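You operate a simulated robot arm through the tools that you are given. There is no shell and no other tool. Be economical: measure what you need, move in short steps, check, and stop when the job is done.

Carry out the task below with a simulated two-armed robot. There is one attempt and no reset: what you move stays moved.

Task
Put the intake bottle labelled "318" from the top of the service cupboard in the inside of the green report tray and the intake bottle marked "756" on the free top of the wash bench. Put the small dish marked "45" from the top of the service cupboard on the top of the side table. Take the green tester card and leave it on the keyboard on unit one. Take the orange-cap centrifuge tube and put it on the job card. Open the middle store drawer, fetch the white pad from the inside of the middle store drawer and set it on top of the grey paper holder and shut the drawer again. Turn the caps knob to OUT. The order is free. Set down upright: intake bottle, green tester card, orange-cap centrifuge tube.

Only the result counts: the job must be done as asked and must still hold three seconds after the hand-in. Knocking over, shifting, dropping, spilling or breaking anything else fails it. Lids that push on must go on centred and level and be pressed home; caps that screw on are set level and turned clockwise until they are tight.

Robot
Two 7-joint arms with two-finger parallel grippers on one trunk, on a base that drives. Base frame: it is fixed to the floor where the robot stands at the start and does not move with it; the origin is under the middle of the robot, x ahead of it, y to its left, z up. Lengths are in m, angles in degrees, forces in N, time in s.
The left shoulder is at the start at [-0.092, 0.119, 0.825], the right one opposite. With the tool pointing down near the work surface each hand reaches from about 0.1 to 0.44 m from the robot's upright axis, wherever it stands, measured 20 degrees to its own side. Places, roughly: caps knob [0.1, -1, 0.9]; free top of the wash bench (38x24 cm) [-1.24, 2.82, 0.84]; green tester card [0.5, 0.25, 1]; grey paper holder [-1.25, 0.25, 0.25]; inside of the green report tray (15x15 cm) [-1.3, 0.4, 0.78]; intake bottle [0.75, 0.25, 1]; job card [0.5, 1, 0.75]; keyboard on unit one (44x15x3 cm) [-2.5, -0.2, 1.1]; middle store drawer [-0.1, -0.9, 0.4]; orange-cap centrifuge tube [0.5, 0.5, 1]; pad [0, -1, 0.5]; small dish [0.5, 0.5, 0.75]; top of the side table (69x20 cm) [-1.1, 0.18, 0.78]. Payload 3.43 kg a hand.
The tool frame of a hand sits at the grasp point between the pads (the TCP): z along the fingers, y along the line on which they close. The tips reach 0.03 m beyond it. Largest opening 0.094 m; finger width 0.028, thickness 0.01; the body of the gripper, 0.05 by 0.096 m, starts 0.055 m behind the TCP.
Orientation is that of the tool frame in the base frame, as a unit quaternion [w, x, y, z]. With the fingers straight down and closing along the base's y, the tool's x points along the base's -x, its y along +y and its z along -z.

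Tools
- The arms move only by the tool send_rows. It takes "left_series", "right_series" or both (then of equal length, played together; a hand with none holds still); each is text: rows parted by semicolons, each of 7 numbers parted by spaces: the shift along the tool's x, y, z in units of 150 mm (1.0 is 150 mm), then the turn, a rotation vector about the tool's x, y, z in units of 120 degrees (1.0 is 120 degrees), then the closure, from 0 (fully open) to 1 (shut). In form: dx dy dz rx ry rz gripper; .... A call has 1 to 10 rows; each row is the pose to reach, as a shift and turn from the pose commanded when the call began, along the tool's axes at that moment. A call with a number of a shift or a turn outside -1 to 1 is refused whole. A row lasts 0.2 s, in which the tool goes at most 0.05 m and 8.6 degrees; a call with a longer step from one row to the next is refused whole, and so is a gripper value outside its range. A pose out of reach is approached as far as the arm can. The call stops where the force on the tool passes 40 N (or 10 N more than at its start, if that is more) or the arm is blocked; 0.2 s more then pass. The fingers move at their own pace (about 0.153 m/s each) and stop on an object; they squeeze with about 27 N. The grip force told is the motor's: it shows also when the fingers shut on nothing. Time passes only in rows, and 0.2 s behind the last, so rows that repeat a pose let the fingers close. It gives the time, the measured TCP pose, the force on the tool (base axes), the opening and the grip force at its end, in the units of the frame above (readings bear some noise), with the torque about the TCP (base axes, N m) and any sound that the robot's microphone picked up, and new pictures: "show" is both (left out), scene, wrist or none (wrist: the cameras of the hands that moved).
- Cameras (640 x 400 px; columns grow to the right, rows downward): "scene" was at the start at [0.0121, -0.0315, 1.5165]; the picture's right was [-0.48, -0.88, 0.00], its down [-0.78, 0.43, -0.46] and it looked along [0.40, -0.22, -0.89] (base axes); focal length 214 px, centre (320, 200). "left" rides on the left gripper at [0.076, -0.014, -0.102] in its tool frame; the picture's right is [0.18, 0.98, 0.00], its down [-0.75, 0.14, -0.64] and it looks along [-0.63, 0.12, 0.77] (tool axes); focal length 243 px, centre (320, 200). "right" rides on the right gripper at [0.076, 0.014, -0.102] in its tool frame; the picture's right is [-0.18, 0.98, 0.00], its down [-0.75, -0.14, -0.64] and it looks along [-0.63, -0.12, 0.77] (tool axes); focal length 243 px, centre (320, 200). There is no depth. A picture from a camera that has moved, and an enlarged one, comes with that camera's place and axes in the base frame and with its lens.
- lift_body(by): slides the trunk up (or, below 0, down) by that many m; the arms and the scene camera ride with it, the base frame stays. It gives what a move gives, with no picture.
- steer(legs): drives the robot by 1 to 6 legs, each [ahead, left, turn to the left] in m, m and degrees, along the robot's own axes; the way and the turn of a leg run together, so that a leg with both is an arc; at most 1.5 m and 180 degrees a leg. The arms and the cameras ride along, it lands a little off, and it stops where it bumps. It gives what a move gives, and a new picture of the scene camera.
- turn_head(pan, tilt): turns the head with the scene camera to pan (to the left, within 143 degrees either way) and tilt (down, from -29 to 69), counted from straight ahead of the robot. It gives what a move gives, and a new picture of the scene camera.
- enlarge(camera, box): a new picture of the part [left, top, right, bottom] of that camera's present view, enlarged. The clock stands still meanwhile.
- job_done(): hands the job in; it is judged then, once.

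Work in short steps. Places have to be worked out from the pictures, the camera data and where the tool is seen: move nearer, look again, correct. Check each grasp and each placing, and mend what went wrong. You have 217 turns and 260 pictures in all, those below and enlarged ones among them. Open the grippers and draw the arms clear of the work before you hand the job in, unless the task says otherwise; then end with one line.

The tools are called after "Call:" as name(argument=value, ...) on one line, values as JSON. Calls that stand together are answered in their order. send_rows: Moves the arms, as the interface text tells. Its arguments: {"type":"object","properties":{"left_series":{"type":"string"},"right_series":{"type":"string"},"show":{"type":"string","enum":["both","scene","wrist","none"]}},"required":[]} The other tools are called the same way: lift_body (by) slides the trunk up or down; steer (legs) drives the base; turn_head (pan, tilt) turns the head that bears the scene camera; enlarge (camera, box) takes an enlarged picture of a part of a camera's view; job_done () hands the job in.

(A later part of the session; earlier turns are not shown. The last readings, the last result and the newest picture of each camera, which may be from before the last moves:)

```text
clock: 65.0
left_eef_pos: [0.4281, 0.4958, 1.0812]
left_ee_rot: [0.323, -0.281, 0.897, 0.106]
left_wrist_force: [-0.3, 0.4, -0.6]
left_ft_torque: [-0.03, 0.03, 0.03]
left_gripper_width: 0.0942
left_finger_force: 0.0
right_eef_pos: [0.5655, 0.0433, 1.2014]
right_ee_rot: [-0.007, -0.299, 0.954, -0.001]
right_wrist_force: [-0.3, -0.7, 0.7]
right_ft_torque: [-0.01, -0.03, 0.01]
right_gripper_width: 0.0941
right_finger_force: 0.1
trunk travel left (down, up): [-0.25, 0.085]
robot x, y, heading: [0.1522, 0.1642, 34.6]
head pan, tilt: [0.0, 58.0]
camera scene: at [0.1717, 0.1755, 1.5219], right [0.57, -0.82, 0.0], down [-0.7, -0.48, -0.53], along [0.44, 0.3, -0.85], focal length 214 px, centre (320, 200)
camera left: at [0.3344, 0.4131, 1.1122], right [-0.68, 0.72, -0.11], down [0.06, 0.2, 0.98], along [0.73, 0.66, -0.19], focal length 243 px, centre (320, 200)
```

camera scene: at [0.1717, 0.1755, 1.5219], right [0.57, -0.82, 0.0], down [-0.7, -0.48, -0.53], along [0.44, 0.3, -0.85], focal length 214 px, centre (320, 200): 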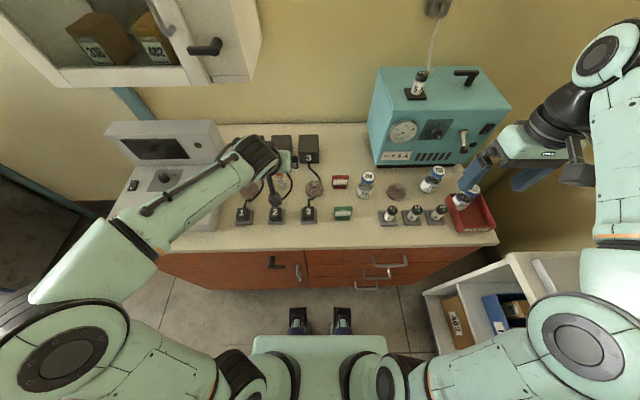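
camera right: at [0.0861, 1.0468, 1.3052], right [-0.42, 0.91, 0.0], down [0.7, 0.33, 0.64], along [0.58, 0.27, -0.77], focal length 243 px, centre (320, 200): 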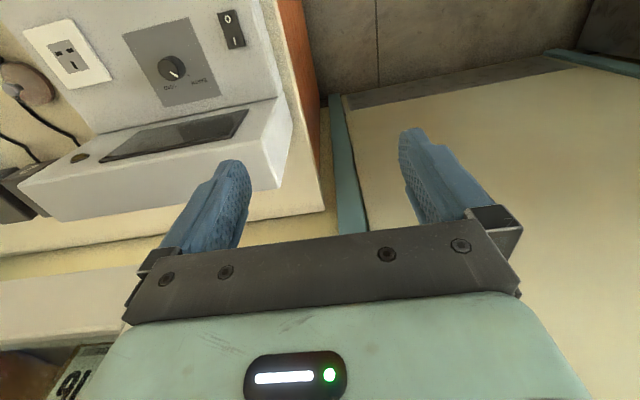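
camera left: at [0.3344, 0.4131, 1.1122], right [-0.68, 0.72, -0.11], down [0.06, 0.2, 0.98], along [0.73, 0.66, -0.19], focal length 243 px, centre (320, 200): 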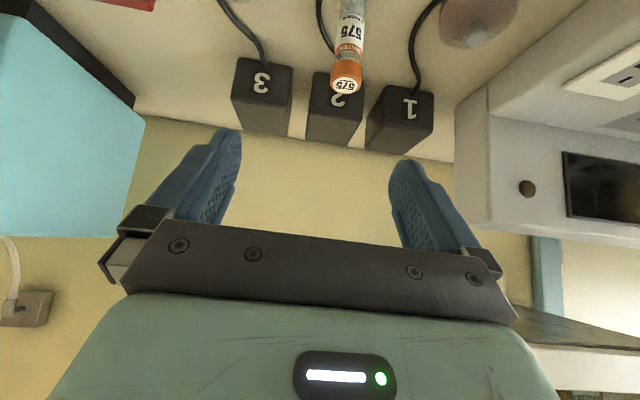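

Tube is seen at about [0.512, 0.592]. I align and approach 60% of the way along the finger direction.

Call:
send_rows(left_series="0.05 0.2 0.2 0 0 0 0.3;0.08 0.2 0.5 0 0 0 0.3;0.1 0.2 0.75 0 0 0 0.3;0.12 0.2 0.92 0 0 0 0.3;0.12 0.2 0.92 0 0 0 0.3", show="wrist")

```text
clock: 66.2
left_eef_pos: [0.4696, 0.565, 0.9659]
left_ee_rot: [0.322, -0.282, 0.897, 0.105]
left_wrist_force: [0.0, 0.2, 0.1]
left_ft_torque: [0.0, 0.01, -0.03]
left_gripper_width: 0.066
left_finger_force: 0.0
right_eef_pos: [0.5646, 0.0425, 1.2002]
right_ee_rot: [-0.008, -0.299, 0.954, -0.002]
right_wrist_force: [-0.7, 0.0, 0.7]
right_ft_torque: [0.03, -0.02, -0.04]
right_gripper_width: 0.0938
right_finger_force: 0.0
trunk travel left (down, up): [-0.25, 0.085]
robot x, y, heading: [0.1501, 0.1609, 34.7]
head pan, tilt: [0.0, 58.0]
camera left: at [0.376, 0.4819, 0.9959], right [-0.68, 0.72, -0.11], down [0.06, 0.21, 0.98], along [0.73, 0.66, -0.19], focal length 243 px, centre (320, 200)
```

left: 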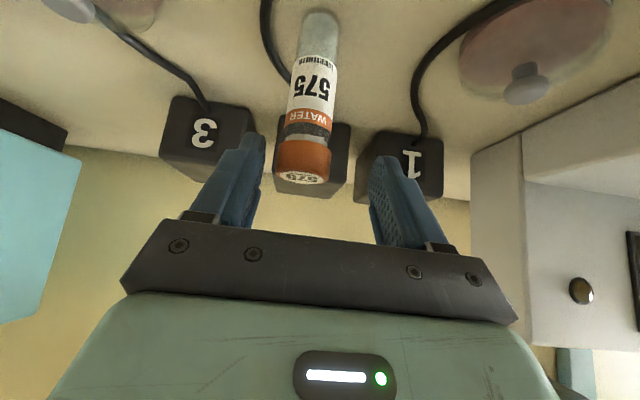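

Triangulating gives tube axis near [0.484, 0.562], top about 0.95. Lower to grasp mid-upper tube.

Call:
send_rows(left_series="0.07 -0.07 0.12 0 0 0 0.3;0.14 -0.07 0.24 0 0 0 0.3;0.21 -0.07 0.355 0 0 0 0.3;0.21 -0.07 0.355 0 0 0 0.3", show="wrist")

```text
clock: 67.2
left_eef_pos: [0.4838, 0.5657, 0.9036]
left_ee_rot: [0.323, -0.282, 0.897, 0.107]
left_wrist_force: [-1.0, -0.7, 5.1]
left_ft_torque: [-0.05, 0.02, -0.02]
left_gripper_width: 0.0661
left_finger_force: 0.2
right_eef_pos: [0.5646, 0.0421, 1.2003]
right_ee_rot: [-0.007, -0.299, 0.954, -0.001]
right_wrist_force: [-0.2, -0.4, 0.5]
right_ft_torque: [0.0, -0.01, 0.02]
right_gripper_width: 0.0939
right_finger_force: 0.1
trunk travel left (down, up): [-0.25, 0.085]
robot x, y, heading: [0.1483, 0.166, 34.4]
head pan, tilt: [0.0, 58.0]
camera left: at [0.3909, 0.4809, 0.9346], right [-0.68, 0.72, -0.11], down [0.06, 0.21, 0.98], along [0.73, 0.66, -0.18], focal length 243 px, centre (320, 200)
```

left: 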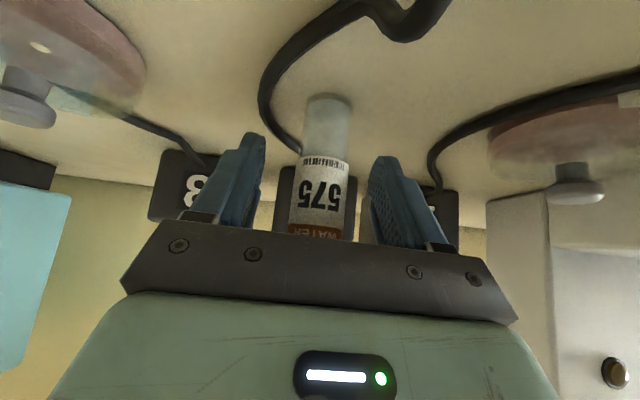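

A slight upward force suggests the palm touches the cap. I back out 18 mm along the fingers, then close.

Call:
send_rows(left_series="0 0 -0.12 0 0 0 0.3;0 0 -0.12 0 0 0 0.8;0 0 -0.12 0 0 0 0.9;0 0 -0.12 0 0 0 0.9;0 0 -0.12 0 0 0 0.9", show="wrist")

```text
clock: 68.4
left_eef_pos: [0.4745, 0.5575, 0.916]
left_ee_rot: [0.321, -0.282, 0.898, 0.106]
left_wrist_force: [-0.6, -0.1, 0.8]
left_ft_torque: [0.02, -0.03, -0.03]
left_gripper_width: 0.0287
left_finger_force: 26.8
right_eef_pos: [0.5647, 0.0437, 1.2019]
right_ee_rot: [-0.007, -0.298, 0.955, -0.001]
right_wrist_force: [0.4, 0.9, -0.1]
right_ft_torque: [0.02, 0.0, -0.03]
right_gripper_width: 0.0941
right_finger_force: 0.0
trunk travel left (down, up): [-0.25, 0.085]
robot x, y, heading: [0.1514, 0.164, 34.5]
head pan, tilt: [0.0, 58.0]
camera left: at [0.3817, 0.4739, 0.9465], right [-0.68, 0.72, -0.11], down [0.06, 0.21, 0.98], along [0.73, 0.66, -0.19], focal length 243 px, centre (320, 200)
```

left: 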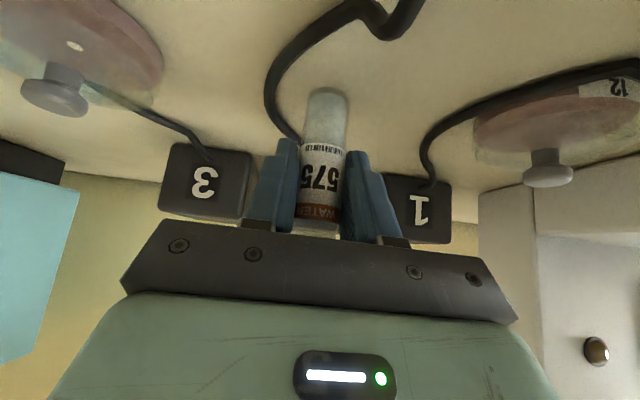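

Tube gripped (28.7 mm). The left dish shows "12", so not that one. I lift the tube straight up.

Call:
send_rows(left_series="-0.19 0 -0.35 0 0 0 0.9;-0.39 0 -0.58 0 0 0 0.9;-0.58 0 -0.81 0 0 0 0.9;-0.69 0 -0.94 0 0 0 0.9;-0.69 0 -0.94 0 0 0 0.9", show="both")

```text
refused: row 1 steps farther than a row can; nothing moved
```

Call:
send_rows(left_series="-0.16 0 -0.19 0 0 0 0.9;-0.36 0 -0.42 0 0 0 0.9;-0.56 0 -0.66 0 0 0 0.9;-0.74 0 -0.88 0 0 0 0.9;-0.74 0 -0.88 0 0 0 0.9", show="wrist")

Call:
enlarge(camera="scene", box=[260, 130, 500, 280])

```text
clock: 69.6
left_eef_pos: [0.4771, 0.5554, 1.0883]
left_ee_rot: [0.321, -0.281, 0.898, 0.106]
left_wrist_force: [-0.5, 0.3, -1.3]
left_ft_torque: [0.02, -0.01, -0.01]
left_gripper_width: 0.0288
left_finger_force: 27.1
right_eef_pos: [0.5643, 0.0431, 1.2004]
right_ee_rot: [-0.007, -0.3, 0.954, -0.001]
right_wrist_force: [0.4, -0.2, 0.6]
right_ft_torque: [0.02, -0.02, 0.01]
right_gripper_width: 0.0939
right_finger_force: 0.1
trunk travel left (down, up): [-0.25, 0.085]
robot x, y, heading: [0.1502, 0.1634, 34.5]
head pan, tilt: [0.0, 58.0]
camera left: at [0.3834, 0.4723, 1.1188], right [-0.68, 0.72, -0.11], down [0.06, 0.21, 0.98], along [0.73, 0.66, -0.19], focal length 243 px, centre (320, 200)
```

left: 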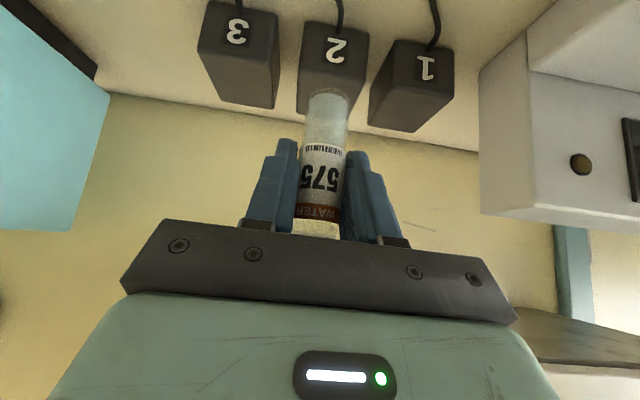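

```text
2.67 times, centred on (380, 205) of scene
camera zoom: at [0.1717, 0.176, 1.5219], right [0.57, -0.82, 0.0], down [-0.7, -0.48, -0.53], along [0.44, 0.3, -0.85], focal length 572 px, centre (160, 187)
```

zoom: 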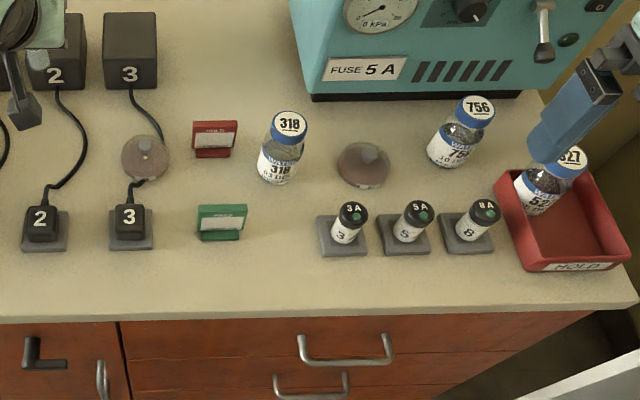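

Tube held and lifted. Now the right hand goes toward bottle 318 (about [0.645, 0.297], ~0.11 tall), pitching 40° as well.

Call:
send_rows(right_series="-0.1 0.15 0.1 0 -0.06 0 0.15;-0.22 0.32 0.2 0 -0.12 0 0.15;-0.34 0.5 0.35 0 -0.18 0 0.15;-0.46 0.67 0.5 0 -0.24 0 0.15;-0.58 0.83 0.7 0 -0.3 0 0.15;-0.7 0.97 0.88 0 -0.333 0 0.15;-0.7 0.97 0.88 0 -0.333 0 0.15", show="wrist")

```text
clock: 71.2
left_eef_pos: [0.4771, 0.5562, 1.0886]
left_ee_rot: [0.321, -0.283, 0.898, 0.107]
left_wrist_force: [-1.0, -0.7, 0.2]
left_ft_torque: [0.01, 0.0, 0.02]
left_gripper_width: 0.0285
left_finger_force: 27.1
right_eef_pos: [0.5654, 0.2181, 1.0639]
right_ee_rot: [0.32, -0.281, 0.899, 0.101]
right_wrist_force: [0.8, -0.1, 0.1]
right_ft_torque: [-0.02, -0.01, 0.02]
right_gripper_width: 0.0799
right_finger_force: 0.1
trunk travel left (down, up): [-0.25, 0.085]
robot x, y, heading: [0.1543, 0.1645, 34.5]
head pan, tilt: [0.0, 58.0]
camera right: at [0.4555, 0.1587, 1.0944], right [-0.44, 0.89, 0.12], down [0.23, -0.02, 0.97], along [0.87, 0.46, -0.2], focal length 243 px, centre (320, 200)
```

right: 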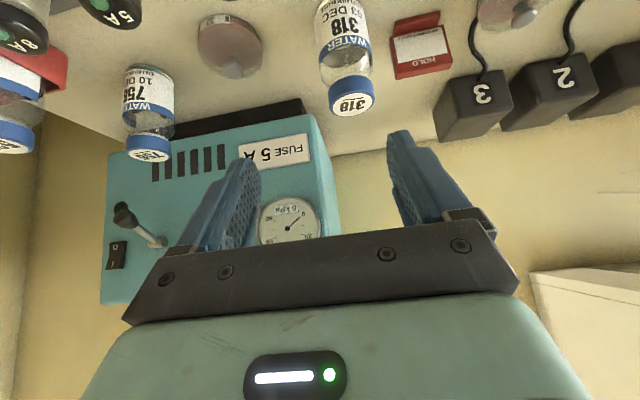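

Bottle 318 confirmed near [0.64, 0.30]. I pitch to 55° and approach most of the way.

Call:
send_rows(right_series="-0.05 0.1 0.2 0 -0.06 0 0.15;-0.05 0.16 0.45 0 -0.125 0 0.15;-0.05 0.16 0.7 0 -0.125 0 0.15;-0.05 0.16 0.85 0 -0.125 0 0.15;-0.05 0.16 0.85 0 -0.125 0 0.15", show="wrist")

```text
clock: 72.4
left_eef_pos: [0.4776, 0.5555, 1.0874]
left_ee_rot: [0.322, -0.283, 0.897, 0.107]
left_wrist_force: [0.9, 0.1, -1.0]
left_ft_torque: [-0.01, 0.02, -0.01]
left_gripper_width: 0.0288
left_finger_force: 26.9
right_eef_pos: [0.6258, 0.2899, 0.9748]
right_ee_rot: [0.434, -0.266, 0.85, 0.137]
right_wrist_force: [0.5, 0.3, 0.7]
right_ft_torque: [0.01, -0.01, -0.01]
right_gripper_width: 0.0799
right_finger_force: 0.1
trunk travel left (down, up): [-0.25, 0.085]
robot x, y, heading: [0.1525, 0.1619, 34.7]
head pan, tilt: [0.0, 58.0]
camera right: at [0.5117, 0.2285, 0.9714], right [-0.47, 0.87, 0.15], down [0.02, -0.16, 0.99], along [0.88, 0.47, 0.06], focal length 243 px, centre (320, 200)
```

right: 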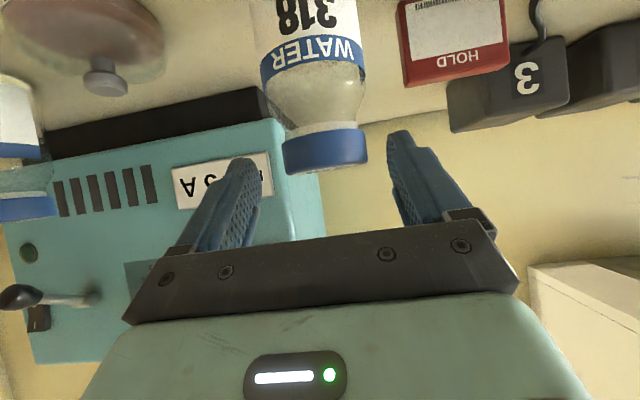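

Bottle is centred between the fingers. Straight down ~8 cm, slightly forward.

Call:
send_rows(right_series="0.1 0.01 0.09 0 0 0 0.15;0.2 0.02 0.18 0 0 0 0.15;0.3 0.02 0.27 0 0 0 0.15;0.4 0.02 0.355 0 0 0 0.15;0.4 0.02 0.355 0 0 0 0.15", show="wrist")

```text
clock: 73.6
left_eef_pos: [0.4759, 0.5561, 1.0874]
left_ee_rot: [0.322, -0.282, 0.897, 0.107]
left_wrist_force: [0.1, -0.1, 0.5]
left_ft_torque: [0.03, 0.02, 0.0]
left_gripper_width: 0.0287
left_finger_force: 26.7
right_eef_pos: [0.6288, 0.2968, 0.8942]
right_ee_rot: [0.435, -0.266, 0.849, 0.138]
right_wrist_force: [0.1, -2.0, 1.9]
right_ft_torque: [0.03, -0.04, 0.01]
right_gripper_width: 0.0797
right_finger_force: 0.0
trunk travel left (down, up): [-0.25, 0.085]
robot x, y, heading: [0.1517, 0.1638, 34.7]
head pan, tilt: [0.0, 58.0]
camera right: at [0.5148, 0.2362, 0.8915], right [-0.47, 0.87, 0.15], down [0.02, -0.16, 0.99], along [0.88, 0.47, 0.06], focal length 243 px, centre (320, 200)
```

right: 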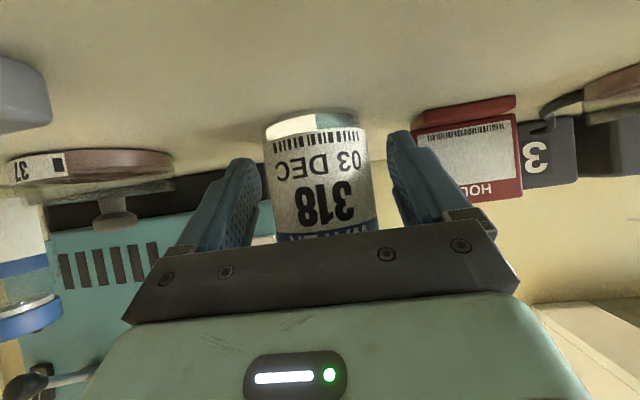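

Dish there reads "37". Close on the bottle.

Call:
send_rows(right_series="0 0 0 0 0 0 0.5;0 0 0 0 0 0 0.9;0 0 0 0 0 0 0.9;0 0 0 0 0 0 0.9", show="wrist")

```text
clock: 74.6
left_eef_pos: [0.4768, 0.5565, 1.0887]
left_ee_rot: [0.321, -0.284, 0.897, 0.107]
left_wrist_force: [-0.5, 0.1, -0.5]
left_ft_torque: [0.04, 0.0, -0.02]
left_gripper_width: 0.029
left_finger_force: 27.4
right_eef_pos: [0.6287, 0.2974, 0.894]
right_ee_rot: [0.433, -0.267, 0.85, 0.137]
right_wrist_force: [-0.7, 0.4, -0.5]
right_ft_torque: [0.01, 0.0, 0.02]
right_gripper_width: 0.0553
right_finger_force: 27.3
trunk travel left (down, up): [-0.25, 0.085]
robot x, y, heading: [0.152, 0.1601, 34.6]
head pan, tilt: [0.0, 58.0]
camera right: at [0.5149, 0.2361, 0.8915], right [-0.47, 0.87, 0.15], down [0.02, -0.16, 0.99], along [0.88, 0.47, 0.06], focal length 243 px, centre (320, 200)
```

right: 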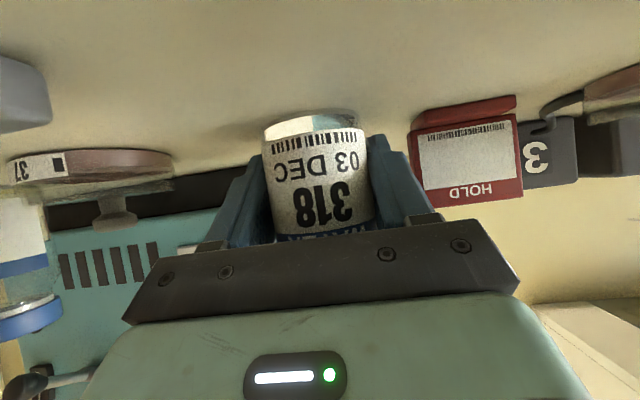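

Gripped at 55 mm; lift straight up 17 cm.

Call:
send_rows(right_series="-0.22 0 -0.16 0 0 0 0.9;-0.46 0 -0.33 0 0 0 0.9;-0.7 0 -0.5 0 0 0 0.9;-0.93 0 -0.67 0 0 0 0.9;-0.93 0 -0.67 0 0 0 0.9", show="both")

```text
clock: 75.8
left_eef_pos: [0.4779, 0.5564, 1.0875]
left_ee_rot: [0.322, -0.282, 0.897, 0.107]
left_wrist_force: [0.2, 0.2, -0.4]
left_ft_torque: [-0.01, 0.0, 0.04]
left_gripper_width: 0.0288
left_finger_force: 26.7
right_eef_pos: [0.6321, 0.2978, 1.0647]
right_ee_rot: [0.434, -0.266, 0.85, 0.137]
right_wrist_force: [0.5, 0.0, -1.3]
right_ft_torque: [-0.01, -0.01, -0.02]
right_gripper_width: 0.0441
right_finger_force: 27.0
trunk travel left (down, up): [-0.25, 0.085]
robot x, y, heading: [0.1499, 0.1615, 34.5]
head pan, tilt: [0.0, 58.0]
camera scene: at [0.172, 0.176, 1.5219], right [0.57, -0.82, 0.0], down [-0.7, -0.48, -0.53], along [0.44, 0.3, -0.85], focal length 214 px, centre (320, 200)
camera right: at [0.5173, 0.2374, 1.0624], right [-0.47, 0.87, 0.15], down [0.02, -0.16, 0.99], along [0.88, 0.47, 0.06], focal length 243 px, centre (320, 200)
```

scene: 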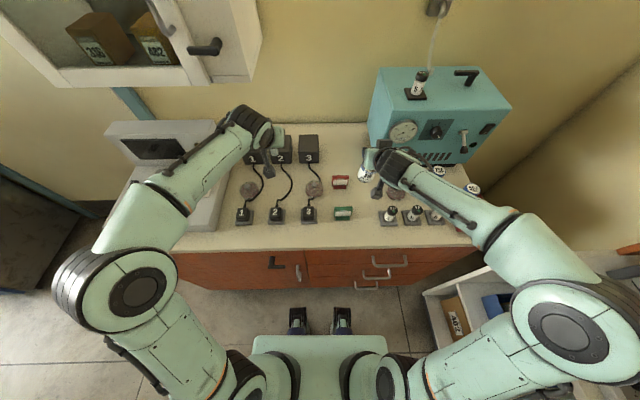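
right: 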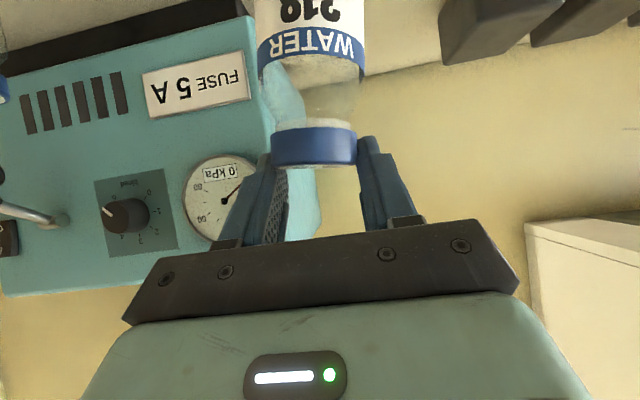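

The bottle slipped down and now hangs by its cap. I set it back down gently and regrasp: lower 10 cm slowly.

Call:
send_rows(right_series="0.11 0 0.08 0 0 0 1;0.22 0 0.16 0 0 0 1;0.33 0 0.235 0 0 0 1;0.44 0 0.315 0 0 0 1;0.54 0 0.39 0 0 0 1;0.54 0 0.39 0 0 0 1", show="wrist")

```text
clock: 77.2
left_eef_pos: [0.4754, 0.556, 1.0875]
left_ee_rot: [0.322, -0.283, 0.897, 0.106]
left_wrist_force: [-0.3, -0.5, 0.2]
left_ft_torque: [0.01, 0.01, 0.01]
left_gripper_width: 0.0282
left_finger_force: 27.5
right_eef_pos: [0.6321, 0.3004, 0.9778]
right_ee_rot: [0.446, -0.267, 0.843, 0.141]
right_wrist_force: [-2.3, 0.4, 11.2]
right_ft_torque: [-0.11, 0.16, -0.05]
right_gripper_width: 0.0446
right_finger_force: 26.8
trunk travel left (down, up): [-0.25, 0.085]
robot x, y, heading: [0.1519, 0.1613, 34.5]
head pan, tilt: [0.0, 58.0]
stopped in row 6 (right hand): the force on the tool passed its limit at 44 N (the readings are from after the stop); the commanded pose is now the measured one
camera right: at [0.5189, 0.2391, 0.9711], right [-0.48, 0.86, 0.15], down [-0.01, -0.18, 0.98], along [0.88, 0.47, 0.09], focal length 243 px, centre (320, 200)
```

right: 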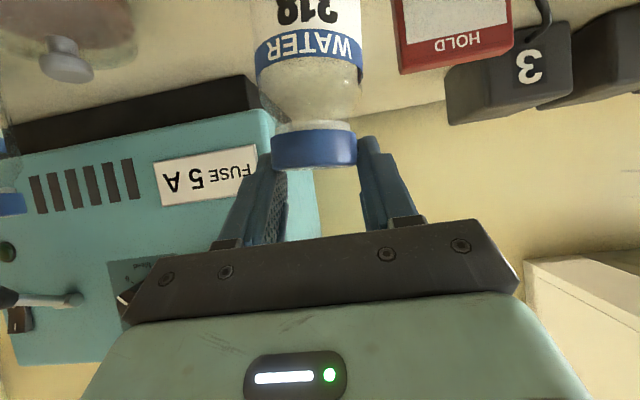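

Bottle is back on the counter, upright. I reopen, lower 3 cm so the pads centre on the cap, and grip again.

Call:
send_rows(right_series="0 0 0 0 0 0 0.4;0 0 0 0 0 0 0.3;0.09 0.02 0.065 0 0 0 0.3;0.17 0.02 0.12 0 0 0 0.3;0.17 0.02 0.12 0 0 0 0.3;0.17 0.02 0.12 0 0 0 1;0.17 0.02 0.12 0 0 0 1;0.17 0.02 0.12 0 0 0 1", show="wrist")

```text
clock: 77.9
left_eef_pos: [0.4777, 0.5566, 1.0876]
left_ee_rot: [0.321, -0.282, 0.898, 0.106]
left_wrist_force: [0.1, 0.7, -1.8]
left_ft_torque: [-0.07, 0.0, 0.01]
left_gripper_width: 0.0289
left_finger_force: 27.0
right_eef_pos: [0.6376, 0.3018, 0.9762]
right_ee_rot: [0.459, -0.264, 0.837, 0.138]
right_wrist_force: [0.6, -1.8, 10.4]
right_ft_torque: [-0.35, -0.16, -0.01]
right_gripper_width: 0.0669
right_finger_force: 0.8
trunk travel left (down, up): [-0.25, 0.085]
robot x, y, heading: [0.1468, 0.1595, 34.8]
head pan, tilt: [0.0, 58.0]
stopped in row 3 (right hand): the force on the tool passed its limit at 50 N (the readings are from after the stop); the commanded pose is now the measured one
camera right: at [0.5233, 0.241, 0.966], right [-0.48, 0.87, 0.14], down [-0.03, -0.18, 0.98], along [0.88, 0.47, 0.12], focal length 243 px, centre (320, 200)
```

right: 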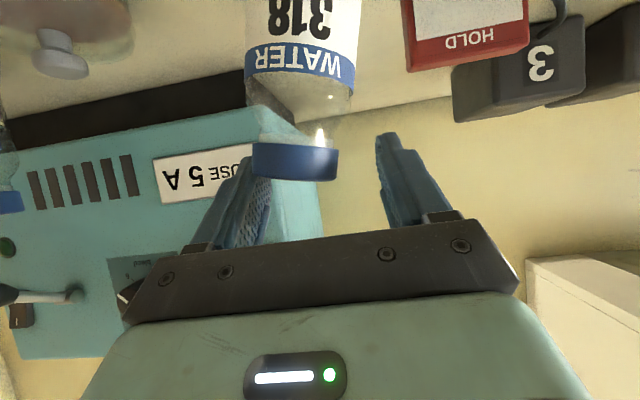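

The left finger seems to rest on the cap's edge. I raise 4 cm, open fully and look again.

Call:
send_rows(right_series="-0.1 0 -0.07 0 0 0 0.3;-0.22 0 -0.15 0 0 0 0;-0.22 0 -0.15 0 0 0 0;-0.22 0 -0.15 0 0 0 0", show="both")

```text
clock: 78.9
left_eef_pos: [0.4762, 0.5557, 1.0876]
left_ee_rot: [0.322, -0.281, 0.898, 0.105]
left_wrist_force: [0.2, 0.9, -0.1]
left_ft_torque: [-0.01, 0.02, -0.01]
left_gripper_width: 0.0285
left_finger_force: 26.9
right_eef_pos: [0.6346, 0.3005, 1.0125]
right_ee_rot: [0.456, -0.265, 0.839, 0.138]
right_wrist_force: [0.0, 0.0, 0.3]
right_ft_torque: [0.0, -0.01, 0.02]
right_gripper_width: 0.0938
right_finger_force: 0.1
trunk travel left (down, up): [-0.25, 0.085]
robot x, y, heading: [0.1471, 0.1622, 34.8]
head pan, tilt: [0.0, 58.0]
camera scene: at [0.1715, 0.1758, 1.5219], right [0.57, -0.82, 0.0], down [-0.7, -0.48, -0.53], along [0.44, 0.3, -0.85], focal length 214 px, centre (320, 200)
camera right: at [0.5214, 0.2397, 1.0035], right [-0.48, 0.87, 0.14], down [-0.03, -0.18, 0.98], along [0.88, 0.47, 0.11], focal length 243 px, centre (320, 200)
```

scene: 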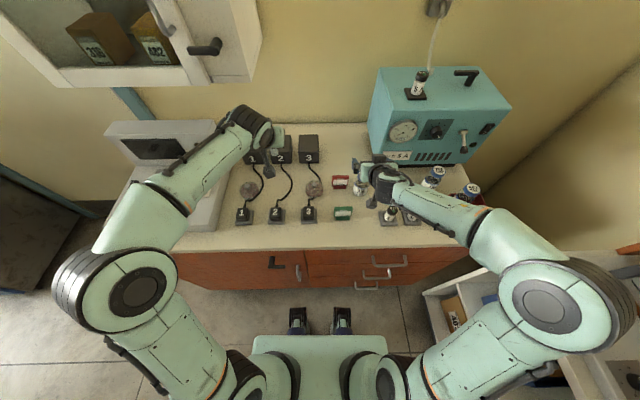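
right: 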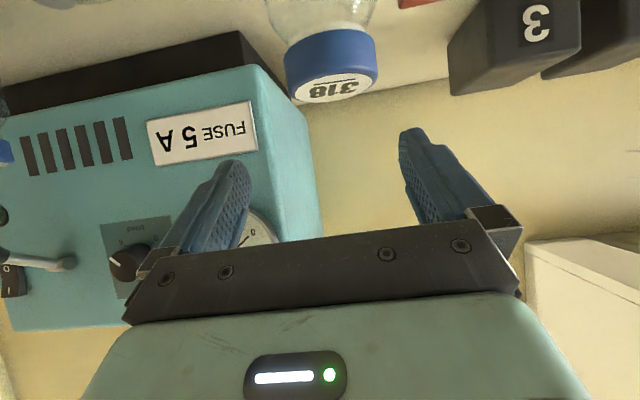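

Bottle stands upright and is nearly centred. I lower around the cap with the fingers wide open.

Call:
send_rows(right_series="0.0 0.04 0 0 0 0 0.03;0.1 0.04 0.05 0 0 0 0.03;0.2 0.04 0.11 0 0 0 0.03;0.3 0.04 0.16 0 0 0 0.03;0.367 0.04 0.2 0 0 0 0.03;0.367 0.04 0.2 0 0 0 0.03", show="wrist")

```text
clock: 80.3
left_eef_pos: [0.476, 0.5552, 1.0879]
left_ee_rot: [0.322, -0.281, 0.898, 0.106]
left_wrist_force: [0.3, 0.0, -0.2]
left_ft_torque: [0.01, 0.0, -0.04]
left_gripper_width: 0.0287
left_finger_force: 26.7
right_eef_pos: [0.6293, 0.303, 0.9508]
right_ee_rot: [0.455, -0.264, 0.839, 0.137]
right_wrist_force: [0.1, 0.1, -0.6]
right_ft_torque: [-0.01, 0.02, 0.01]
right_gripper_width: 0.0912
right_finger_force: 0.0
trunk travel left (down, up): [-0.25, 0.085]
robot x, y, heading: [0.1499, 0.161, 34.6]
head pan, tilt: [0.0, 58.0]
camera right: at [0.5149, 0.2428, 0.9417], right [-0.48, 0.87, 0.14], down [-0.03, -0.18, 0.98], along [0.88, 0.47, 0.11], focal length 243 px, centre (320, 200)
```

right: 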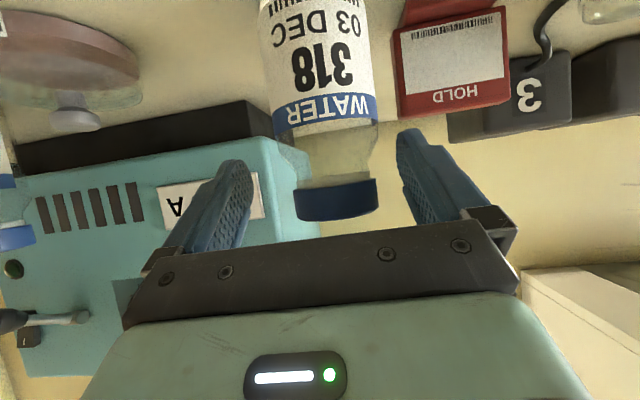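

Centre laterally (+8 mm) and close on the cap; then lift 2 cm to test.

Call:
send_rows(right_series="0 0.055 0 0 0 0 0.1;0 0.055 0 0 0 0 1;0 0.055 0 0 0 0 1;0 0.055 0 0 0 0 1;0 0.055 0 0 0 0 1;-0.06 0.055 -0.04 0 0 0 1;-0.12 0.055 -0.08 0 0 0 1;-0.12 0.055 -0.08 0 0 0 1", show="wrist")

```text
clock: 82.1
left_eef_pos: [0.4781, 0.5565, 1.0878]
left_ee_rot: [0.322, -0.281, 0.898, 0.106]
left_wrist_force: [0.2, 0.6, 0.4]
left_ft_torque: [0.0, -0.01, 0.02]
left_gripper_width: 0.0286
left_finger_force: 26.5
right_eef_pos: [0.6234, 0.3097, 0.9709]
right_ee_rot: [0.455, -0.265, 0.839, 0.138]
right_wrist_force: [0.0, 0.0, -0.2]
right_ft_torque: [0.0, -0.03, -0.03]
right_gripper_width: 0.0503
right_finger_force: 27.1
trunk travel left (down, up): [-0.25, 0.085]
robot x, y, heading: [0.1517, 0.1615, 34.8]
head pan, tilt: [0.0, 58.0]
camera right: at [0.5094, 0.2491, 0.9619], right [-0.48, 0.87, 0.14], down [-0.03, -0.18, 0.98], along [0.88, 0.47, 0.11], focal length 243 px, centre (320, 200)
```

right: 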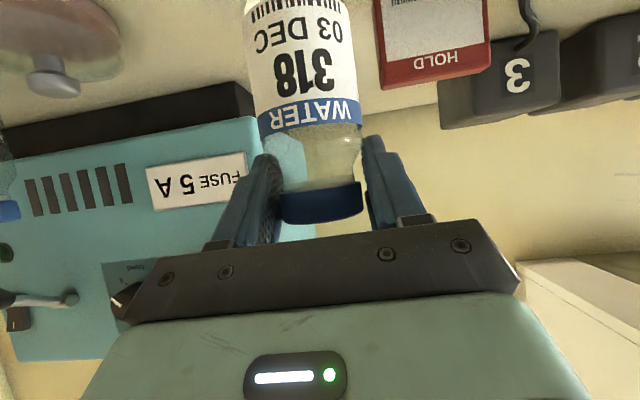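

It lifts, but the tips bear on the tapering shoulder. I set it back and regrip 2 cm higher, on the cap only.

Call:
send_rows(right_series="0.06 0 0.04 0 0 0 1;0.115 0 0.076 0 0 0 1;0.115 0 0.076 0 0 0 0.3;0.115 0 0.076 0 0 0 0.3;0 0 0 0 0 0 0.3;0 0 0 0 0 0 0.3;0 0 0 0 0 0 1;0 0 0 0 0 0 1;0 0 0 0 0 0 1;0 0 0 0 0 0 1", show="wrist")

```text
clock: 84.3
left_eef_pos: [0.477, 0.5556, 1.0888]
left_ee_rot: [0.322, -0.281, 0.898, 0.106]
left_wrist_force: [-0.8, 0.6, -0.6]
left_ft_torque: [-0.03, 0.03, 0.01]
left_gripper_width: 0.0289
left_finger_force: 26.7
right_eef_pos: [0.6229, 0.309, 0.9711]
right_ee_rot: [0.455, -0.265, 0.839, 0.138]
right_wrist_force: [-0.3, 0.3, 0.5]
right_ft_torque: [0.0, 0.0, 0.0]
right_gripper_width: 0.0443
right_finger_force: 26.9
trunk travel left (down, up): [-0.25, 0.085]
robot x, y, heading: [0.1457, 0.1605, 34.9]
head pan, tilt: [0.0, 58.0]
camera right: at [0.5095, 0.2491, 0.9627], right [-0.48, 0.87, 0.14], down [-0.03, -0.18, 0.98], along [0.88, 0.47, 0.11], focal length 243 px, centre (320, 200)
```

right: 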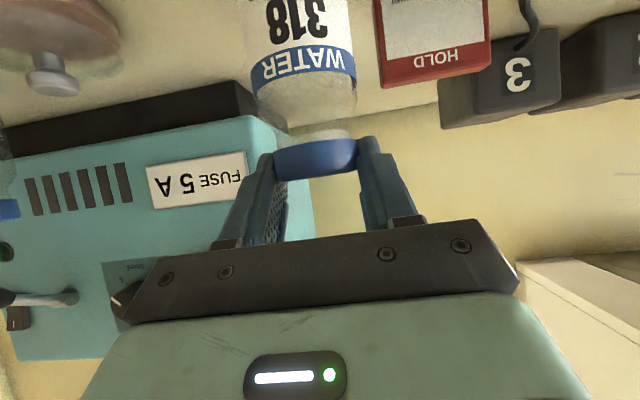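

Cap gripped at 44 mm, bottle on counter at TCP z 0.971. Lift slowly.

Call:
send_rows(right_series="-0.06 0 -0.04 0 0 0 1;-0.15 0 -0.1 0 0 0 1;-0.25 0 -0.16 0 0 0 1;-0.35 0 -0.23 0 0 0 1;-0.45 0 -0.29 0 0 0 1;-0.55 0 -0.36 0 0 0 1;-0.65 0 -0.42 0 0 0 1;-0.73 0 -0.47 0 0 0 1;-0.78 0 -0.5 0 0 0 1;-0.78 0 -0.5 0 0 0 1", show="wrist")

```text
clock: 86.5
left_eef_pos: [0.4772, 0.5557, 1.0878]
left_ee_rot: [0.322, -0.281, 0.898, 0.106]
left_wrist_force: [-0.5, 0.5, 0.1]
left_ft_torque: [0.0, 0.03, -0.02]
left_gripper_width: 0.0289
left_finger_force: 26.5
right_eef_pos: [0.622, 0.3109, 1.1096]
right_ee_rot: [0.455, -0.265, 0.839, 0.138]
right_wrist_force: [0.0, -0.7, -2.0]
right_ft_torque: [0.0, 0.06, 0.0]
right_gripper_width: 0.0444
right_finger_force: 27.4
trunk travel left (down, up): [-0.25, 0.085]
robot x, y, heading: [0.1486, 0.1636, 34.9]
head pan, tilt: [0.0, 58.0]
camera right: at [0.5097, 0.2503, 1.1015], right [-0.48, 0.87, 0.14], down [-0.03, -0.18, 0.98], along [0.88, 0.47, 0.11], focal length 243 px, centre (320, 200)
```

right: 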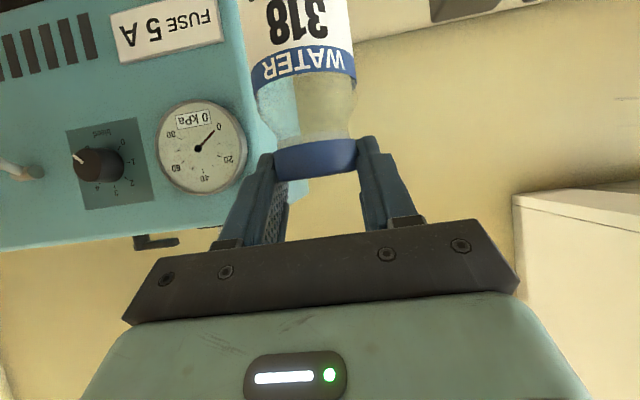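

Held firmly. Draw both hands back 12 cm for driving.

Call:
send_rows(left_series="0.15 0 -0.13 0 0 0 0.9;0.3 0 -0.26 0 0 0 0.9;0.45 0 -0.38 0 0 0 0.9;0.61 0 -0.51 0 0 0 0.9;0.61 0 -0.51 0 0 0 0.9", right_series="0.11 0 -0.17 0 0 0 1;0.22 0 -0.34 0 0 0 1;0.33 0 -0.5 0 0 0 1;0.437 0 -0.67 0 0 0 1;0.437 0 -0.67 0 0 0 1", show="none")

Call:
steer(legs=[[-0.1, 0, 0], [0, 1.2, 0], [0.35, 0, 0]])

```text
clock: 87.7
left_eef_pos: [0.3779, 0.489, 1.0889]
left_ee_rot: [0.322, -0.281, 0.898, 0.107]
left_wrist_force: [1.0, 0.2, 0.4]
left_ft_torque: [-0.02, -0.01, -0.04]
left_gripper_width: 0.0286
left_finger_force: 27.2
right_eef_pos: [0.5256, 0.2446, 1.1101]
right_ee_rot: [0.455, -0.266, 0.839, 0.139]
right_wrist_force: [0.0, 1.0, -0.2]
right_ft_torque: [0.01, -0.01, -0.02]
right_gripper_width: 0.0442
right_finger_force: 26.7
trunk travel left (down, up): [-0.25, 0.085]
robot x, y, heading: [0.1498, 0.1651, 34.5]
head pan, tilt: [0.0, 58.0]
```

```text
clock: 101.2
left_eef_pos: [-0.1099, 1.6191, 1.0892]
left_ee_rot: [0.322, -0.278, 0.899, 0.105]
left_wrist_force: [-0.2, 0.5, -0.5]
left_ft_torque: [-0.01, 0.02, 0.03]
left_gripper_width: 0.0289
left_finger_force: 27.2
right_eef_pos: [0.0333, 1.3724, 1.1098]
right_ee_rot: [0.456, -0.261, 0.84, 0.136]
right_wrist_force: [1.1, -0.1, -0.7]
right_ft_torque: [0.02, -0.01, 0.0]
right_gripper_width: 0.0429
right_finger_force: 27.2
trunk travel left (down, up): [-0.25, 0.085]
robot x, y, heading: [-0.3407, 1.2961, 33.8]
head pan, tilt: [0.0, 58.0]
camera scene: at [-0.3189, 1.3091, 1.5219], right [0.56, -0.83, 0.0], down [-0.7, -0.47, -0.53], along [0.44, 0.3, -0.85], focal length 214 px, centre (320, 200)
```

scene: 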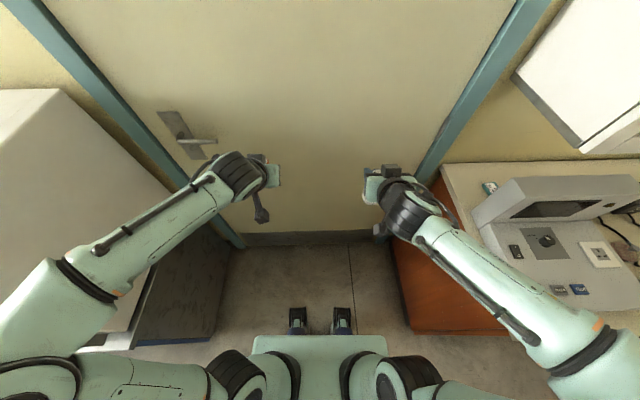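

The job card is visible from here. I enlarge it and check the right hand's bottle.

Call:
enlarge(camera="scene", box=[440, 150, 560, 225])

Call:
enlarge(camera="right", box=[0, 0, 640, 400])

```text
5.33 times, centred on (500, 188) of scene
camera zoom: at [-0.3189, 1.3091, 1.5219], right [0.56, -0.83, 0.0], down [-0.7, -0.47, -0.53], along [0.44, 0.3, -0.85], focal length 1144 px, centre (-640, 267)
```

zoom: 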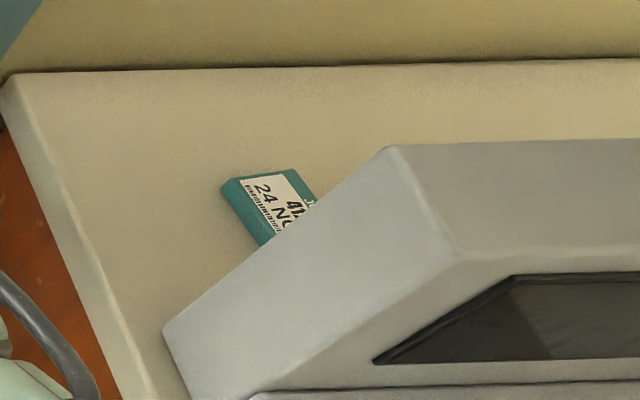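

```text
1.00 times, centred on (320, 200) of right (not enlarged: the box is as wide or as high as the picture)
camera zoom: at [-0.0802, 1.3137, 1.1009], right [-0.47, 0.87, 0.14], down [-0.03, -0.18, 0.98], along [0.88, 0.46, 0.11], focal length 243 px, centre (320, 200)
```

zoom: 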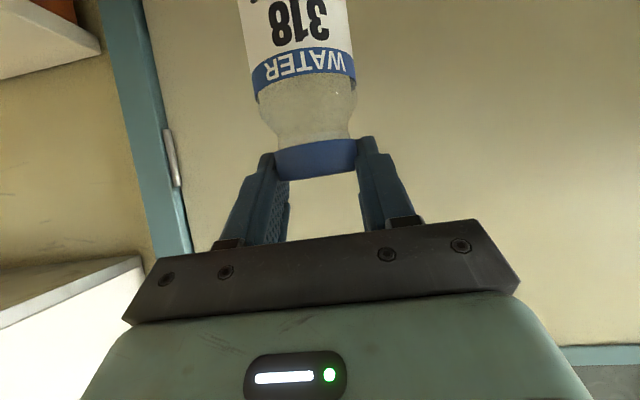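

Bottle is stable. The card centre works out to about [0.43, 1.02], under the wall cabinet (bottom ~1.21) and behind the tester (back at room depth 0.87), so I must enter from the cupboard's end. I turn right 88° and look.

Call:
steer(legs=[[0, 0, -88], [0, 0.05, 0], [0.1, 0, 0]])

Call:
turn_head(pan=25, tilt=45)

```text
clock: 106.7
left_eef_pos: [0.1053, 1.0587, 1.0881]
left_ee_rot: [0.309, 0.396, 0.854, -0.138]
left_wrist_force: [0.5, -0.2, -0.5]
left_ft_torque: [-0.01, 0.03, 0.02]
left_gripper_width: 0.0287
left_finger_force: 27.0
right_eef_pos: [-0.1223, 0.8907, 1.1087]
right_ee_rot: [0.429, 0.369, 0.798, -0.205]
right_wrist_force: [0.5, -0.7, -1.1]
right_ft_torque: [0.03, 0.01, 0.03]
right_gripper_width: 0.0428
right_finger_force: 27.0
trunk travel left (down, up): [-0.25, 0.085]
robot x, y, heading: [-0.238, 1.2574, -50.0]
head pan, tilt: [0.0, 58.0]
camera scene: at [-0.2226, 1.2343, 1.5219], right [-0.77, -0.64, 0.0], down [-0.55, 0.65, -0.53], along [0.34, -0.41, -0.85], focal length 214 px, centre (320, 200)
```

scene: 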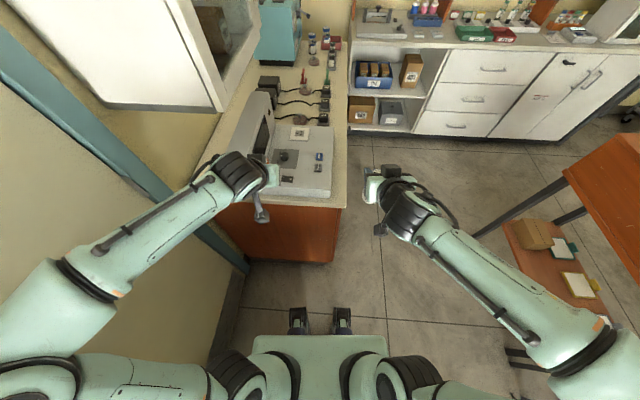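

```text
clock: 107.5
left_eef_pos: [0.1052, 1.0608, 1.0894]
left_ee_rot: [0.308, 0.397, 0.853, -0.139]
left_wrist_force: [0.0, -0.3, -0.2]
left_ft_torque: [0.03, 0.0, 0.0]
left_gripper_width: 0.0288
left_finger_force: 26.9
right_eef_pos: [-0.1237, 0.892, 1.1079]
right_ee_rot: [0.43, 0.369, 0.798, -0.205]
right_wrist_force: [0.4, 0.5, -0.8]
right_ft_torque: [0.02, -0.02, 0.02]
right_gripper_width: 0.0429
right_finger_force: 26.6
trunk travel left (down, up): [-0.25, 0.085]
robot x, y, heading: [-0.2386, 1.2554, -50.0]
head pan, tilt: [25.0, 45.0]
camera scene: at [-0.1936, 1.2531, 1.539], right [-0.42, -0.91, 0.0], down [-0.64, 0.3, -0.71], along [0.64, -0.3, -0.71], focal length 214 px, centre (320, 200)
```

scene: 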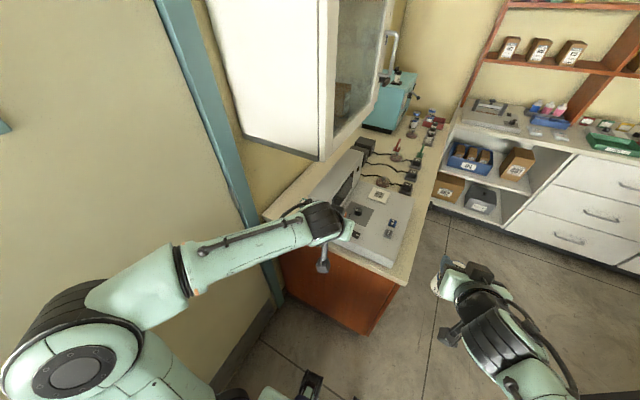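

I correct heading and advance 10 cm.

Call:
steer(legs=[[0.1, 0, -4]])

```text
clock: 108.7
left_eef_pos: [0.1544, 0.9584, 1.0881]
left_ee_rot: [0.305, 0.424, 0.84, -0.148]
left_wrist_force: [0.6, 0.0, -1.2]
left_ft_torque: [0.04, -0.03, 0.0]
left_gripper_width: 0.0288
left_finger_force: 26.5
right_eef_pos: [-0.0864, 0.8064, 1.1103]
right_ee_rot: [0.422, 0.396, 0.786, -0.22]
right_wrist_force: [-0.2, -0.6, -0.9]
right_ft_torque: [0.01, 0.0, 0.0]
right_gripper_width: 0.0428
right_finger_force: 26.9
trunk travel left (down, up): [-0.25, 0.085]
robot x, y, heading: [-0.1753, 1.1771, -53.8]
head pan, tilt: [25.0, 45.0]
camera scene: at [-0.1319, 1.1711, 1.539], right [-0.48, -0.88, 0.0], down [-0.62, 0.34, -0.71], along [0.62, -0.34, -0.71], focal length 214 px, centre (320, 200)
```

scene: 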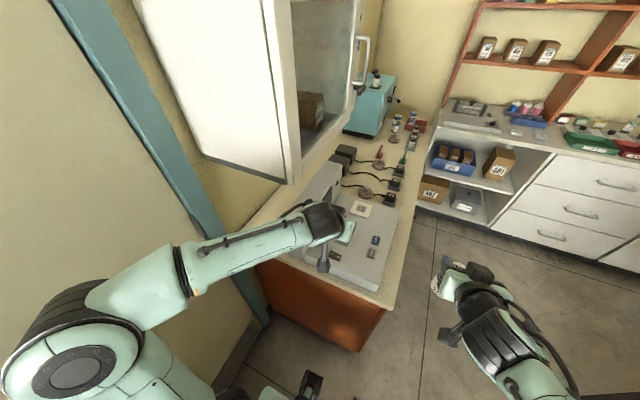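

Draw the left hand back off the cupboard, then left toward the wall side.

Call:
send_rows(left_series="0.2 0 -0.17 0 0 0 0.9;0.4 0 -0.34 0 0 0 0.9;0.6 0.1 -0.5 0 0 0 0.9;0.664 0.3 -0.557 0 0 0 0.9;0.664 0.55 -0.557 0 0 0 0.9;0.664 0.8 -0.557 0 0 0 0.9;0.664 0.95 -0.557 0 0 0 0.9;0.664 0.95 -0.557 0 0 0 0.9", show="both")

```text
clock: 110.5
left_eef_pos: [0.1879, 1.1514, 1.0933]
left_ee_rot: [0.305, 0.424, 0.84, -0.149]
left_wrist_force: [0.8, 0.1, -0.3]
left_ft_torque: [0.02, -0.04, -0.03]
left_gripper_width: 0.0285
left_finger_force: 26.8
right_eef_pos: [-0.0876, 0.805, 1.109]
right_ee_rot: [0.422, 0.395, 0.786, -0.219]
right_wrist_force: [0.8, -0.4, -1.3]
right_ft_torque: [0.02, -0.03, -0.03]
right_gripper_width: 0.043
right_finger_force: 26.3
trunk travel left (down, up): [-0.25, 0.085]
robot x, y, heading: [-0.1749, 1.1762, -54.0]
head pan, tilt: [25.0, 45.0]
camera scene: at [-0.1323, 1.1715, 1.539], right [-0.48, -0.88, 0.0], down [-0.62, 0.34, -0.71], along [0.62, -0.34, -0.71], focal length 214 px, centre (320, 200)
camera left: at [0.1028, 1.2408, 1.1238], right [0.7, 0.7, -0.11], down [0.21, -0.06, 0.98], along [0.68, -0.71, -0.19], focal length 243 px, centre (320, 200)
```

scene: 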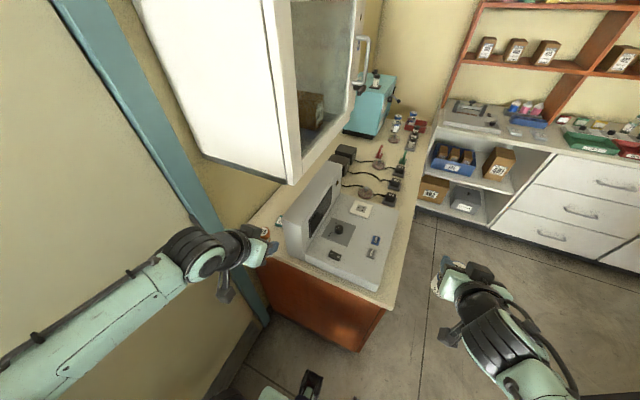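
left: 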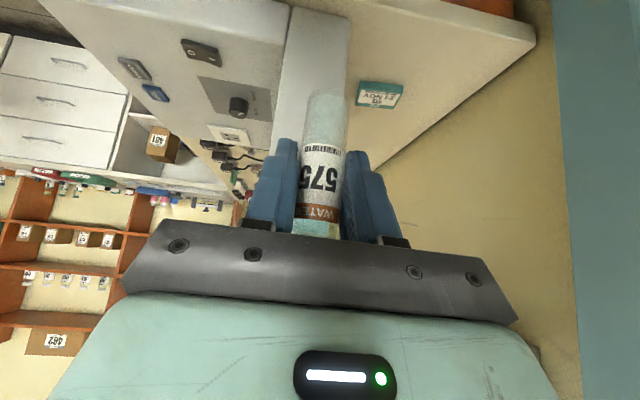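

The card is clearly seen, centre [0.428, 1.021]. I shift left 12 cm and lower to z≈0.965 while still outside the cupboard.

Call:
send_rows(left_series="0 0.3 0 0 0 0 0.9;0 0.6 0 0 0 0 0.9;0.13 0.787 0.16 0 0 0 0.9;0.3 0.787 0.36 0 0 0 0.9;0.45 0.787 0.54 0 0 0 0.9;0.549 0.787 0.654 0 0 0 0.9;0.549 0.787 0.654 0 0 0 0.9", show="both")

```text
clock: 112.1
left_eef_pos: [0.2851, 1.2179, 0.9634]
left_ee_rot: [0.306, 0.424, 0.839, -0.149]
left_wrist_force: [0.3, 0.5, -0.6]
left_ft_torque: [-0.02, -0.01, 0.05]
left_gripper_width: 0.0288
left_finger_force: 27.2
right_eef_pos: [-0.0878, 0.8057, 1.1093]
right_ee_rot: [0.422, 0.395, 0.786, -0.218]
right_wrist_force: [0.7, -0.2, -1.2]
right_ft_torque: [0.01, -0.02, 0.04]
right_gripper_width: 0.0427
right_finger_force: 26.8
trunk travel left (down, up): [-0.25, 0.085]
robot x, y, heading: [-0.1785, 1.1767, -53.8]
head pan, tilt: [25.0, 45.0]
camera scene: at [-0.1324, 1.1716, 1.539], right [-0.48, -0.88, 0.0], down [-0.62, 0.34, -0.71], along [0.62, -0.34, -0.71], focal length 214 px, centre (320, 200)
camera left: at [0.1997, 1.3083, 0.9935], right [0.7, 0.7, -0.11], down [0.21, -0.06, 0.98], along [0.68, -0.71, -0.19], focal length 243 px, centre (320, 200)
```

scene: 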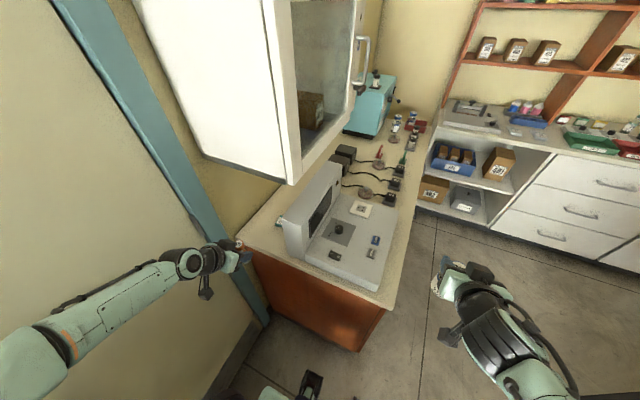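
left: 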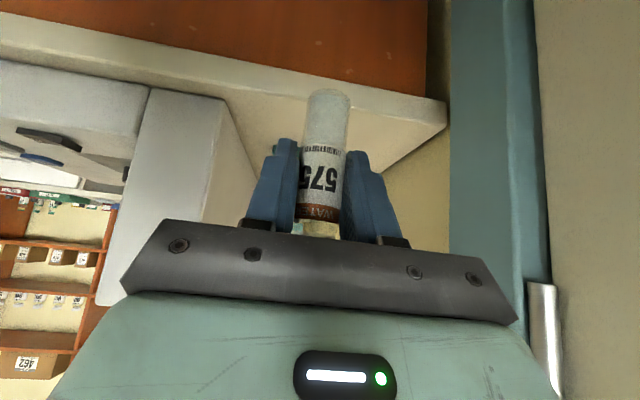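

Tube is aligned with the card; straight ahead is 24 cm. First 15 cm at constant height.

Call:
send_rows(left_series="-0.15 0 0.13 0 0 0 0.9;-0.3 0 0.26 0 0 0 0.9;-0.46 0 0.39 0 0 0 0.9;-0.62 0 0.52 0 0 0 0.9;-0.766 0 0.643 0 0 0 0.9;-0.766 0 0.643 0 0 0 0.9", show="both")

```text
clock: 113.5
left_eef_pos: [0.3765, 1.1016, 0.9615]
left_ee_rot: [0.305, 0.425, 0.839, -0.148]
left_wrist_force: [0.5, 0.4, -0.9]
left_ft_torque: [0.0, 0.01, 0.03]
left_gripper_width: 0.0288
left_finger_force: 27.3
right_eef_pos: [-0.0861, 0.8067, 1.1102]
right_ee_rot: [0.423, 0.395, 0.786, -0.219]
right_wrist_force: [0.5, 0.5, -1.0]
right_ft_torque: [-0.03, 0.03, -0.04]
right_gripper_width: 0.0428
right_finger_force: 26.7
trunk travel left (down, up): [-0.25, 0.085]
robot x, y, heading: [-0.1814, 1.1755, -53.9]
head pan, tilt: [25.0, 45.0]
camera scene: at [-0.1324, 1.1722, 1.539], right [-0.48, -0.88, 0.0], down [-0.62, 0.34, -0.71], along [0.62, -0.34, -0.71], focal length 214 px, centre (320, 200)
camera left: at [0.2902, 1.1911, 0.9918], right [0.71, 0.7, -0.11], down [0.21, -0.06, 0.98], along [0.68, -0.71, -0.19], focal length 243 px, centre (320, 200)
```

scene: 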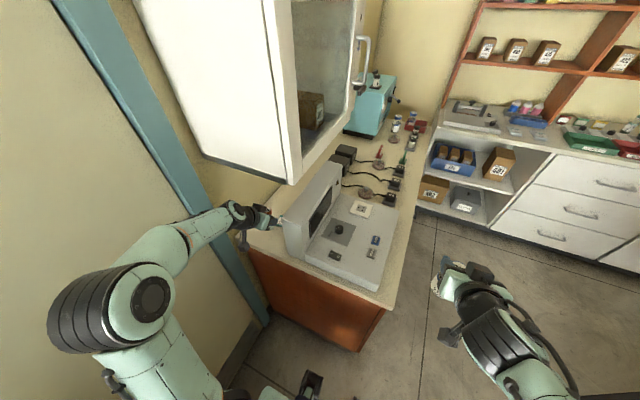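
left: 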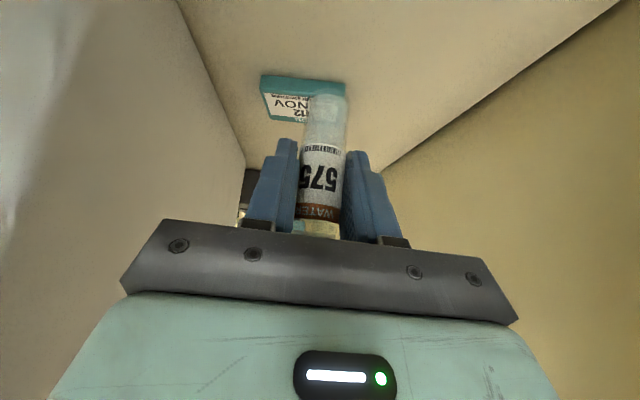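

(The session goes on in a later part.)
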